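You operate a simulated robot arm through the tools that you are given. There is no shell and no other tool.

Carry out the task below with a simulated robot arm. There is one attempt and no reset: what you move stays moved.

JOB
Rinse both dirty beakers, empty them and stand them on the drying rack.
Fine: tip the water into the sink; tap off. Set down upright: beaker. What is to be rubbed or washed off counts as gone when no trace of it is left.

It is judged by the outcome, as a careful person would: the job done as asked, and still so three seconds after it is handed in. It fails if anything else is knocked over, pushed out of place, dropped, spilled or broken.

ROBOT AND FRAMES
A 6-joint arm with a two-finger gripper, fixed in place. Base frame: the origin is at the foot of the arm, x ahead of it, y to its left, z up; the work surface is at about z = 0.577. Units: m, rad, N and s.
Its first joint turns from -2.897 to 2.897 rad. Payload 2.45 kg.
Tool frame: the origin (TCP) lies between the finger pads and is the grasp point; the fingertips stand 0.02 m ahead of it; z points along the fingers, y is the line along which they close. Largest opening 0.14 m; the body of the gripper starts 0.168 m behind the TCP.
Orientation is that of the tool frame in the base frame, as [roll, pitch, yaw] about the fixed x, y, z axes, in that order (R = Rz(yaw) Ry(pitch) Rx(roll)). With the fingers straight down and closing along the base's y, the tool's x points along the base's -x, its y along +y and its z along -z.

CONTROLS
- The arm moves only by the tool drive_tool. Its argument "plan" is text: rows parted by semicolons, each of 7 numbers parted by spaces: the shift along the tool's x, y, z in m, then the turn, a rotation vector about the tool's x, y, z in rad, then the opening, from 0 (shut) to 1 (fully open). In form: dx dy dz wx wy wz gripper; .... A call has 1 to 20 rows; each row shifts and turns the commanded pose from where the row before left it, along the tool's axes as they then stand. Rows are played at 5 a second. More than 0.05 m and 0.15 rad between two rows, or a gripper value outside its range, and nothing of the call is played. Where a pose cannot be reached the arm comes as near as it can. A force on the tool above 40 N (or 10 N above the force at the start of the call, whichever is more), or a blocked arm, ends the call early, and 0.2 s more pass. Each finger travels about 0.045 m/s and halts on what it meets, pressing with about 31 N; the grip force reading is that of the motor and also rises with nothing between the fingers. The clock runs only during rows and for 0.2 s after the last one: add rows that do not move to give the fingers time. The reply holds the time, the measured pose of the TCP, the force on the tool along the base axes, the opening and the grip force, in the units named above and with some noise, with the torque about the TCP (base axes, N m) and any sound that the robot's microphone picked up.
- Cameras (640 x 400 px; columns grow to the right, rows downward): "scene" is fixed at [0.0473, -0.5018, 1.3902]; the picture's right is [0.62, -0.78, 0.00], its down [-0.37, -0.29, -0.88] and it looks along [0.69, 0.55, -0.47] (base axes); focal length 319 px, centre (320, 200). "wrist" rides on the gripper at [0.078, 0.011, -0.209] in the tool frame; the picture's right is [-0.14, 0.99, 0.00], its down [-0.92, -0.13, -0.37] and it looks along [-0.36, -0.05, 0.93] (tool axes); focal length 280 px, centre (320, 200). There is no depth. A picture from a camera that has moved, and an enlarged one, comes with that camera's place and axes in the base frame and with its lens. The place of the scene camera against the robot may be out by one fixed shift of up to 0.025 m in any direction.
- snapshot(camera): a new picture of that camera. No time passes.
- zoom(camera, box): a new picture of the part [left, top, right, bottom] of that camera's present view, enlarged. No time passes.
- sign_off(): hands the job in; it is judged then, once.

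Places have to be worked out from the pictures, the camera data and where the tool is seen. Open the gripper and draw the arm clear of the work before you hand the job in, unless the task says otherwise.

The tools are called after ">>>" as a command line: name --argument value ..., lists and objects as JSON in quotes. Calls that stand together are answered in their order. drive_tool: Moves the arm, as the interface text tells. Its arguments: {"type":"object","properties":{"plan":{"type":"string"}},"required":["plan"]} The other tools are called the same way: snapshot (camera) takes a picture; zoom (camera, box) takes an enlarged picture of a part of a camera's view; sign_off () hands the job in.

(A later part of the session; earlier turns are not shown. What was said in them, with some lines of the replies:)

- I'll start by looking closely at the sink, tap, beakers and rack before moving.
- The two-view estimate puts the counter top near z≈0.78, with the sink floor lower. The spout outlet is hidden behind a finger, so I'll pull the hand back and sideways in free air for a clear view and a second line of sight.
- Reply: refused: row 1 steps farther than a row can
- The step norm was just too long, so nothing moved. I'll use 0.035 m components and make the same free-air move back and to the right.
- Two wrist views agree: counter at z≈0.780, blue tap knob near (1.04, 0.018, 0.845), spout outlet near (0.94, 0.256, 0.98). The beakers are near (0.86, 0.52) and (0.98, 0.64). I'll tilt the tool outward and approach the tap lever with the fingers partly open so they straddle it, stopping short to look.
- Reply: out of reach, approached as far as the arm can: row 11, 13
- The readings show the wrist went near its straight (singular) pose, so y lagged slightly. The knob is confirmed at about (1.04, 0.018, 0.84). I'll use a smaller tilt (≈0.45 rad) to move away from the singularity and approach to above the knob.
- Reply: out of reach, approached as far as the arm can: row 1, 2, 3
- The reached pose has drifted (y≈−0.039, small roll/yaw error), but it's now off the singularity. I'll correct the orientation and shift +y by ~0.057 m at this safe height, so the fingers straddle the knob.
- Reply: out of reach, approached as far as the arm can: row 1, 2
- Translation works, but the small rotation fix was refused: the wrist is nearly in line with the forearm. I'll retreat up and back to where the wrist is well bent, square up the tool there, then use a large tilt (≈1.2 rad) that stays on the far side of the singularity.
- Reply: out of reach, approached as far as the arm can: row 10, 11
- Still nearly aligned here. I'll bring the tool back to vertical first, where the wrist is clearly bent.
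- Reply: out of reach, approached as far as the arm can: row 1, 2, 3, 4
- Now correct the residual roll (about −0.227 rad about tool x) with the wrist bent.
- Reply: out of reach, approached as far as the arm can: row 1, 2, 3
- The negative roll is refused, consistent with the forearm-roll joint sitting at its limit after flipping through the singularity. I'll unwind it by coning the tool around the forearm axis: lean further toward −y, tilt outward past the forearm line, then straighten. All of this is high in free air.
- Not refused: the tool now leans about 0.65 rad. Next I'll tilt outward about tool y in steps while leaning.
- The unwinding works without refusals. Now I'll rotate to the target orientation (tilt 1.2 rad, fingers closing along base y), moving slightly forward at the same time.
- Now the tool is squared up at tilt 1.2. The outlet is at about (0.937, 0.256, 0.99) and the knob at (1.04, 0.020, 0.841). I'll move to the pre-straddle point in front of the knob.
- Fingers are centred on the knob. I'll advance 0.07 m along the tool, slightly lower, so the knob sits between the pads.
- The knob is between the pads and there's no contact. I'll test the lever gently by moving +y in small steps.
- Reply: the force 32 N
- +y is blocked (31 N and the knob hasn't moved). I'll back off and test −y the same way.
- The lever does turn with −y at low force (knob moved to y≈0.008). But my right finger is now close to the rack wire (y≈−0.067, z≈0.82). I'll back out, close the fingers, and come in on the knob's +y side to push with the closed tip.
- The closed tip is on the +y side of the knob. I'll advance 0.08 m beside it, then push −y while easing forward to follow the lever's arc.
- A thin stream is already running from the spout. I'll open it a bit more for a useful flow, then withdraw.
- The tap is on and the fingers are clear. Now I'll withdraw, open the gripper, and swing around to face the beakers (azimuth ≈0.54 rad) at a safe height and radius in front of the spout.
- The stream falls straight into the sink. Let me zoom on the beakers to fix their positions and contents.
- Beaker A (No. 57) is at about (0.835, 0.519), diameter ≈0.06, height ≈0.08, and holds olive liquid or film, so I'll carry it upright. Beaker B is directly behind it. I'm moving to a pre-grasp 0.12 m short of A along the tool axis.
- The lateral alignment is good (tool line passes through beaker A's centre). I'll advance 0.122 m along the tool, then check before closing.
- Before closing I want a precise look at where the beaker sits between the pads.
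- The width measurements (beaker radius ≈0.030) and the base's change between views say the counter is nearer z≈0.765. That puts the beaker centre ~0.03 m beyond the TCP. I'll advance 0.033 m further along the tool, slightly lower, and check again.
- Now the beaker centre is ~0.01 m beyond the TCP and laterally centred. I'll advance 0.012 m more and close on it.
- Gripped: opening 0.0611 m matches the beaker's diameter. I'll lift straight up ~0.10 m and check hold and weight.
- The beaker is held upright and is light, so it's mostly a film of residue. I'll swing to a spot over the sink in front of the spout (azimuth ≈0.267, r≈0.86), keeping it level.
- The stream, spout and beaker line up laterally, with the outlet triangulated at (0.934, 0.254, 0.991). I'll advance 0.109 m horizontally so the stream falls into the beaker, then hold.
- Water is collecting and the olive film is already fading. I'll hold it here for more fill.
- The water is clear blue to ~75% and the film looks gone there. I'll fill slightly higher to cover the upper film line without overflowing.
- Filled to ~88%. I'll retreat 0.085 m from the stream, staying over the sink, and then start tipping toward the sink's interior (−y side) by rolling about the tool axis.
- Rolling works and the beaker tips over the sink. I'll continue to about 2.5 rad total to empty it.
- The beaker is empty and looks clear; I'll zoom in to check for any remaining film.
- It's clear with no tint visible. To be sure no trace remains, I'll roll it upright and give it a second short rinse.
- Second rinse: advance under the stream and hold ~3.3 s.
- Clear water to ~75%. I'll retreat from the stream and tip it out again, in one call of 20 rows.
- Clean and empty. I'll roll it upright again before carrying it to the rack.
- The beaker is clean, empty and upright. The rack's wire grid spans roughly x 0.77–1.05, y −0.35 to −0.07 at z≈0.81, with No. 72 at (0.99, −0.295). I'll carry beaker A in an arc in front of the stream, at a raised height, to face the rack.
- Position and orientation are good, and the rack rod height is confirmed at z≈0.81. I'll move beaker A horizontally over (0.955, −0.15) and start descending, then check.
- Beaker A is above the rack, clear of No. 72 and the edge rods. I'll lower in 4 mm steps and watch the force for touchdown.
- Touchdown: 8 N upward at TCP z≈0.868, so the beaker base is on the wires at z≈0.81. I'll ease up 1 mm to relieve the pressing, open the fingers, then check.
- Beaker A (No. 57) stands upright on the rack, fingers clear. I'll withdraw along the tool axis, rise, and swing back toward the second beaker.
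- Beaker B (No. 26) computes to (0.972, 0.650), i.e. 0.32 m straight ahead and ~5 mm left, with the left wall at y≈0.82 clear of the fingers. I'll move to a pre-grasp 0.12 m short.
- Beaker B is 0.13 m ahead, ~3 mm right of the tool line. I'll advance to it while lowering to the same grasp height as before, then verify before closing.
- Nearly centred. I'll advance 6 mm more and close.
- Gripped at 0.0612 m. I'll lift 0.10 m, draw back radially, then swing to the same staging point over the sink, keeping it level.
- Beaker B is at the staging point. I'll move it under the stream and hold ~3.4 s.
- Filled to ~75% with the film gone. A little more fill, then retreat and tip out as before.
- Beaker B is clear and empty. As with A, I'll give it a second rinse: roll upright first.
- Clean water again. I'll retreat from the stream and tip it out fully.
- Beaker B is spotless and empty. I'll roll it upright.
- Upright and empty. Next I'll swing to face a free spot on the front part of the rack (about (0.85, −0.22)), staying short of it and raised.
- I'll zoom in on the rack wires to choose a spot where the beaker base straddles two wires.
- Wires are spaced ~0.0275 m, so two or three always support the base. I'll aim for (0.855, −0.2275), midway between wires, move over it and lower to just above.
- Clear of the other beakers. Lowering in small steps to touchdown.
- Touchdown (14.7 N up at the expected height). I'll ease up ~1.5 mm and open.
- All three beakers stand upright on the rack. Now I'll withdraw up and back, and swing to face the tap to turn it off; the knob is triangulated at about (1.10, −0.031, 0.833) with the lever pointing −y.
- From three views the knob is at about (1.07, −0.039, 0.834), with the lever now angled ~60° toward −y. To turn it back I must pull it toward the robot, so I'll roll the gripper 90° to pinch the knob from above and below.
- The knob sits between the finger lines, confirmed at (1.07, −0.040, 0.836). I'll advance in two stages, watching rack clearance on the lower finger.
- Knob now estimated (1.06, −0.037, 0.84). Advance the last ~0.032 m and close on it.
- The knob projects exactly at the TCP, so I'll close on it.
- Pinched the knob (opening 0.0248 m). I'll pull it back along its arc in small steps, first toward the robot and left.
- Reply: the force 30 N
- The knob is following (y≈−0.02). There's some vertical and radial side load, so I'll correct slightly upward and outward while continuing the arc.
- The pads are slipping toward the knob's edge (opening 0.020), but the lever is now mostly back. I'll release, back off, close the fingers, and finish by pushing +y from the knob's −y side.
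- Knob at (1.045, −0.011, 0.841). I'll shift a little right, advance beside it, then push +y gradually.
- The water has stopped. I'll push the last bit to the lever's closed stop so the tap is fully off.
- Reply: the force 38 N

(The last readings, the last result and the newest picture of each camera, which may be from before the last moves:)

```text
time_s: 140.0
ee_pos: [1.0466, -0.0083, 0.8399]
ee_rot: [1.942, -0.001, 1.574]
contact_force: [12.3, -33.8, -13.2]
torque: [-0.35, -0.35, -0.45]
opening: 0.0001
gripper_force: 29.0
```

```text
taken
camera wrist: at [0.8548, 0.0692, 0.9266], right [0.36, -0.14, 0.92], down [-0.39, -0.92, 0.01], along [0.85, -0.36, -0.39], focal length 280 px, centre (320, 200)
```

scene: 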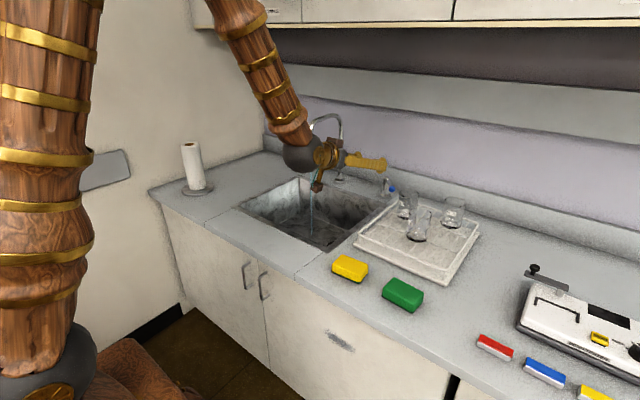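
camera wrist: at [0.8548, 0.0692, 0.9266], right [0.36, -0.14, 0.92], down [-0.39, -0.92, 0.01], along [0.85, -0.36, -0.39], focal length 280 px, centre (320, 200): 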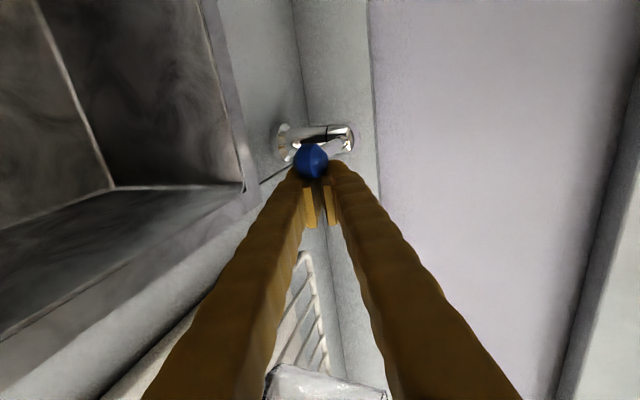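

The lever is at its closed stop (34 N). I'll back off sideways, withdraw, rise clear and open the gripper.

>>> drive_tool --plan "-0.012 0 0 0 0 0 0; 0 0 -0.04 0 0 0 0; 0 0 -0.04 0 0 0 0; 0 0 -0.04 0 0 0 0; 0 0.04 -0.02 0 0 0 0.3; 0 0.04 -0.02 0 0 0 0.6; 0 0.03 -0.03 0 0 0 1; 0 0 0 0 0 0 1; 0 0 0 0 0 0 1; 0 0 0 0 0 0 1"

>>> snapshot --camera "wrist"

>>> snapshot --camera "scene"

>>> zoom --camera "scene" --box '[350, 170, 490, 270]'

```text
time_s: 142.2
ee_pos: [0.9098, -0.021, 1.013]
ee_rot: [1.94, -0.003, 1.576]
contact_force: [-0.1, 0.0, 0.8]
torque: [0.01, 0.04, 0.0]
opening: 0.1211
gripper_force: 0.0
```

```text
taken
camera wrist: at [0.7176, 0.0553, 1.1], right [0.36, -0.14, 0.92], down [-0.38, -0.92, 0.01], along [0.85, -0.36, -0.38], focal length 280 px, centre (320, 200)
```

wrist: 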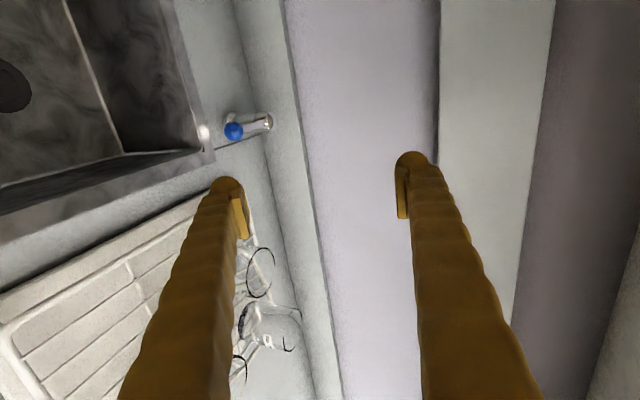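

```text
taken
```

scene: 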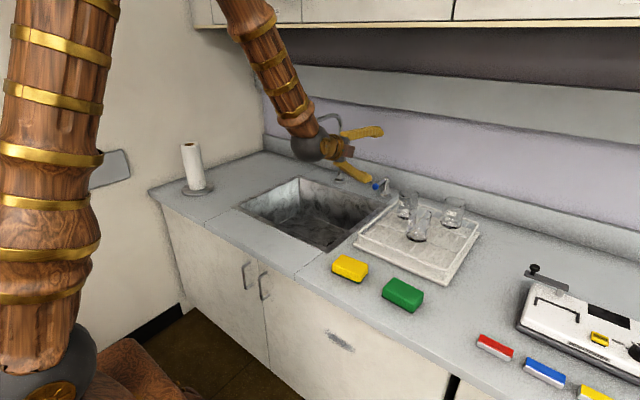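

```text
4.00 times, centred on (420, 220) of scene
camera zoom: at [0.0473, -0.5018, 1.3902], right [0.62, -0.78, 0.0], down [-0.37, -0.29, -0.88], along [0.69, 0.55, -0.47], focal length 1277 px, centre (-80, 120)
```

zoom: 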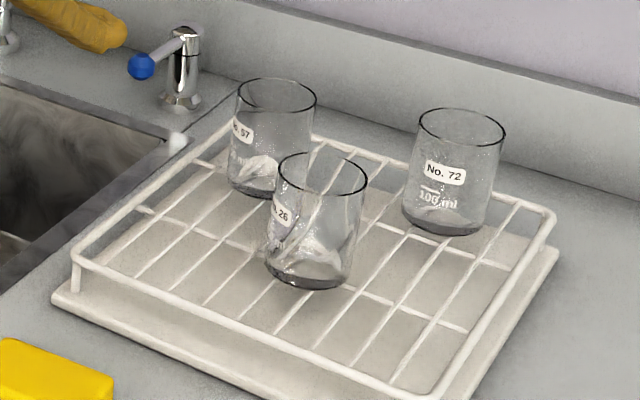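

The tap is off and all the beakers are upright. I'll draw the arm farther back and up, clear of the work, then inspect everything once more.

>>> drive_tool --plan "0 0.02 -0.04 0 0 0 1; 0 0.02 -0.04 0 0 0 1; 0 0.02 -0.04 0 0 0 1; 0 0 0 0 0 -0.14 1; 0 0 0 0 0 -0.14 1; 0 0 0 0 0 -0.14 1; 0 0 0 0 0 -0.14 1; 0 0 0 0 0 -0.14 1; 0 0 0 0 0 -0.14 1; 0 0 0 0 0 -0.14 1; 0 0 0 0 0 -0.14 1; 0 0 0 0 0 -0.14 1; 0 0 0 0 0 -0.14 1; 0 0 0 0 0 -0.17 1; 0 0 0 0 0 0 1"

>>> snapshot --camera "scene"

>>> zoom --camera "scene" --box '[390, 180, 470, 245]'

>>> zoom --camera "scene" --box '[150, 100, 410, 260]'

```text
refused: row 14 steps farther than a row can; nothing moved
```

```text
taken
```

scene: 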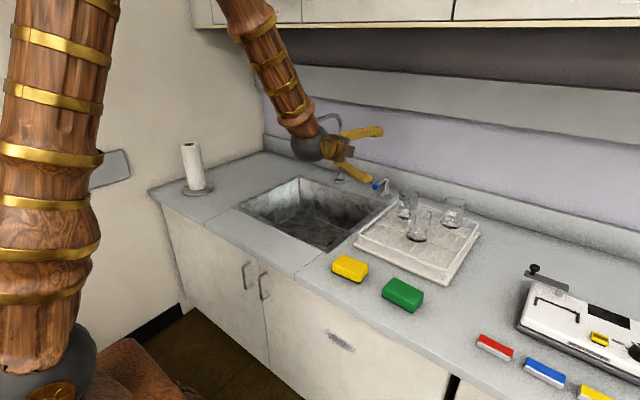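

```text
6.15 times, centred on (430, 212) of scene
camera zoom: at [0.0473, -0.5018, 1.3902], right [0.62, -0.78, 0.0], down [-0.37, -0.29, -0.88], along [0.69, 0.55, -0.47], focal length 1964 px, centre (-357, 123)
```

zoom: 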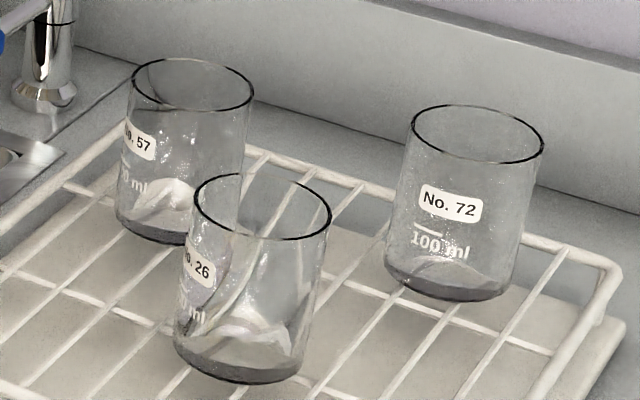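

```text
2.46 times, centred on (280, 180) of scene
camera zoom: at [0.0473, -0.5018, 1.3902], right [0.62, -0.78, 0.0], down [-0.37, -0.29, -0.88], along [0.69, 0.55, -0.47], focal length 786 px, centre (418, 249)
```

zoom: 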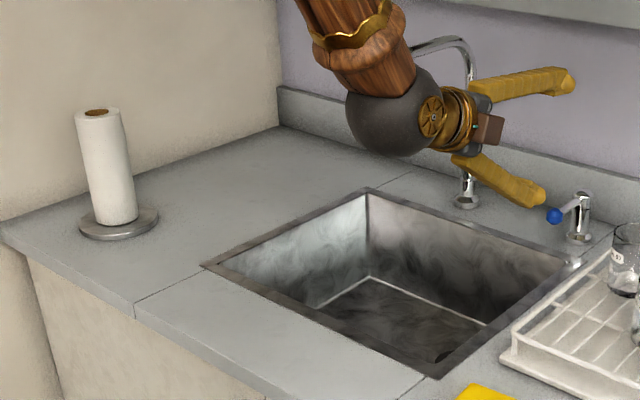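

The beakers are clean and standing, and the water is off. The retreat call was refused because one turn step was too big, so I'll repeat it within the limits.

>>> drive_tool --plan "0 0.02 -0.04 0 0 0 1; 0 0.02 -0.04 0 0 0 1; 0 0 0 0 0 -0.14 1; 0 0 0 0 0 -0.14 1; 0 0 0 0 0 -0.14 1; 0 0 0 0 0 -0.14 1; 0 0 0 0 0 -0.14 1; 0 0 0 0 0 -0.14 1; 0 0 0 0 0 -0.14 1; 0 0 0 0 0 -0.14 1; 0 0 0 0 0 -0.14 1; 0 0 0 0 0 -0.14 1; 0 0 0 0 0 -0.14 1; 0 0 0 0 0 0 1; 0 0 0 0 0 0 1"

>>> snapshot --camera "scene"

>>> snapshot --camera "wrist"

>>> zoom --camera "scene" --box '[280, 90, 480, 250]'

```text
time_s: 145.4
ee_pos: [0.8492, -0.0199, 1.0784]
ee_rot: [3.062, 1.2, 3.061]
contact_force: [-0.2, 0.6, -0.7]
torque: [-0.01, 0.02, 0.01]
opening: 0.1397
gripper_force: 0.1
```

```text
taken
```

scene: 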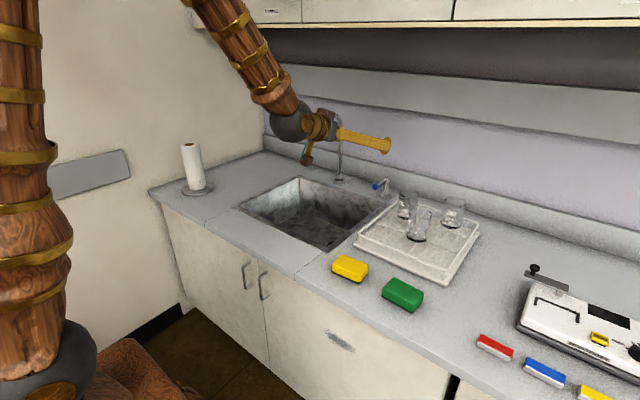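

```text
taken
camera wrist: at [0.6257, -0.0085, 1.0825], right [0.05, 0.99, 0.16], down [-0.01, -0.16, 0.99], along [1.0, -0.05, 0.0], focal length 280 px, centre (320, 200)
```

wrist: 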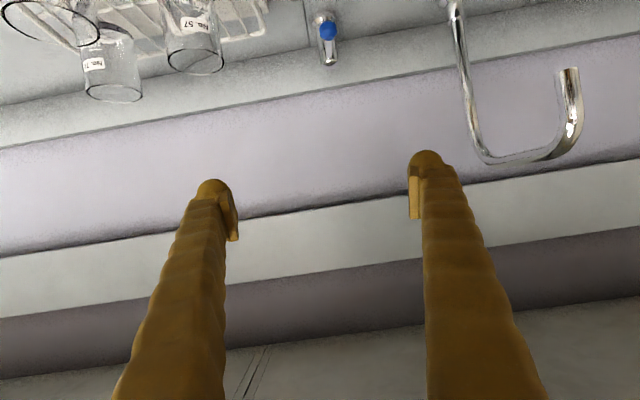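

```text
2.50 times, centred on (380, 170) of scene
camera zoom: at [0.0473, -0.5018, 1.3902], right [0.62, -0.78, 0.0], down [-0.37, -0.29, -0.88], along [0.69, 0.55, -0.47], focal length 798 px, centre (170, 275)
```

zoom: 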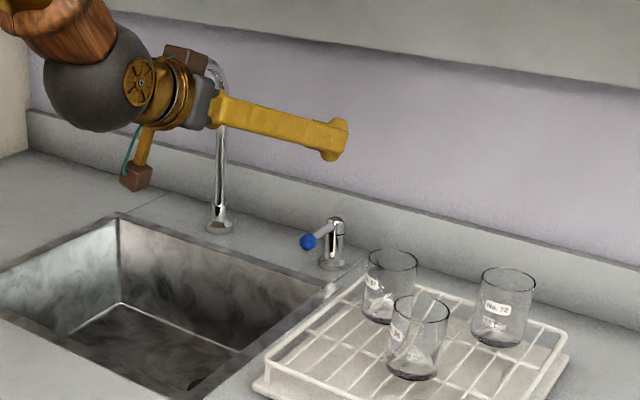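

No stream comes from the spout and the lever is back in its starting position. Both rinsed beakers are clear, empty and upright on the rack, and the sponges, towel roll and No. 72 are undisturbed. The gripper is open and clear, so I'm handing the job in.

>>> sign_off

```text
The job is handed in.
```

Both dirty beakers (No. 57 and No. 26) have been rinsed and emptied into the sink. They are now standing upright on the drying rack beside No. 72.

- **Rinsing:** I rinsed each beaker twice. Close-up pictures show no film left in either one.
- **Tap:** The lever is back at its closed stop, and the spout is no longer running.
- **Everything else:** In the final pictures No. 72, the sponges and the paper towel look undisturbed, and I saw no water outside the sink. I opened the gripper and drew the arm clear before handing in.
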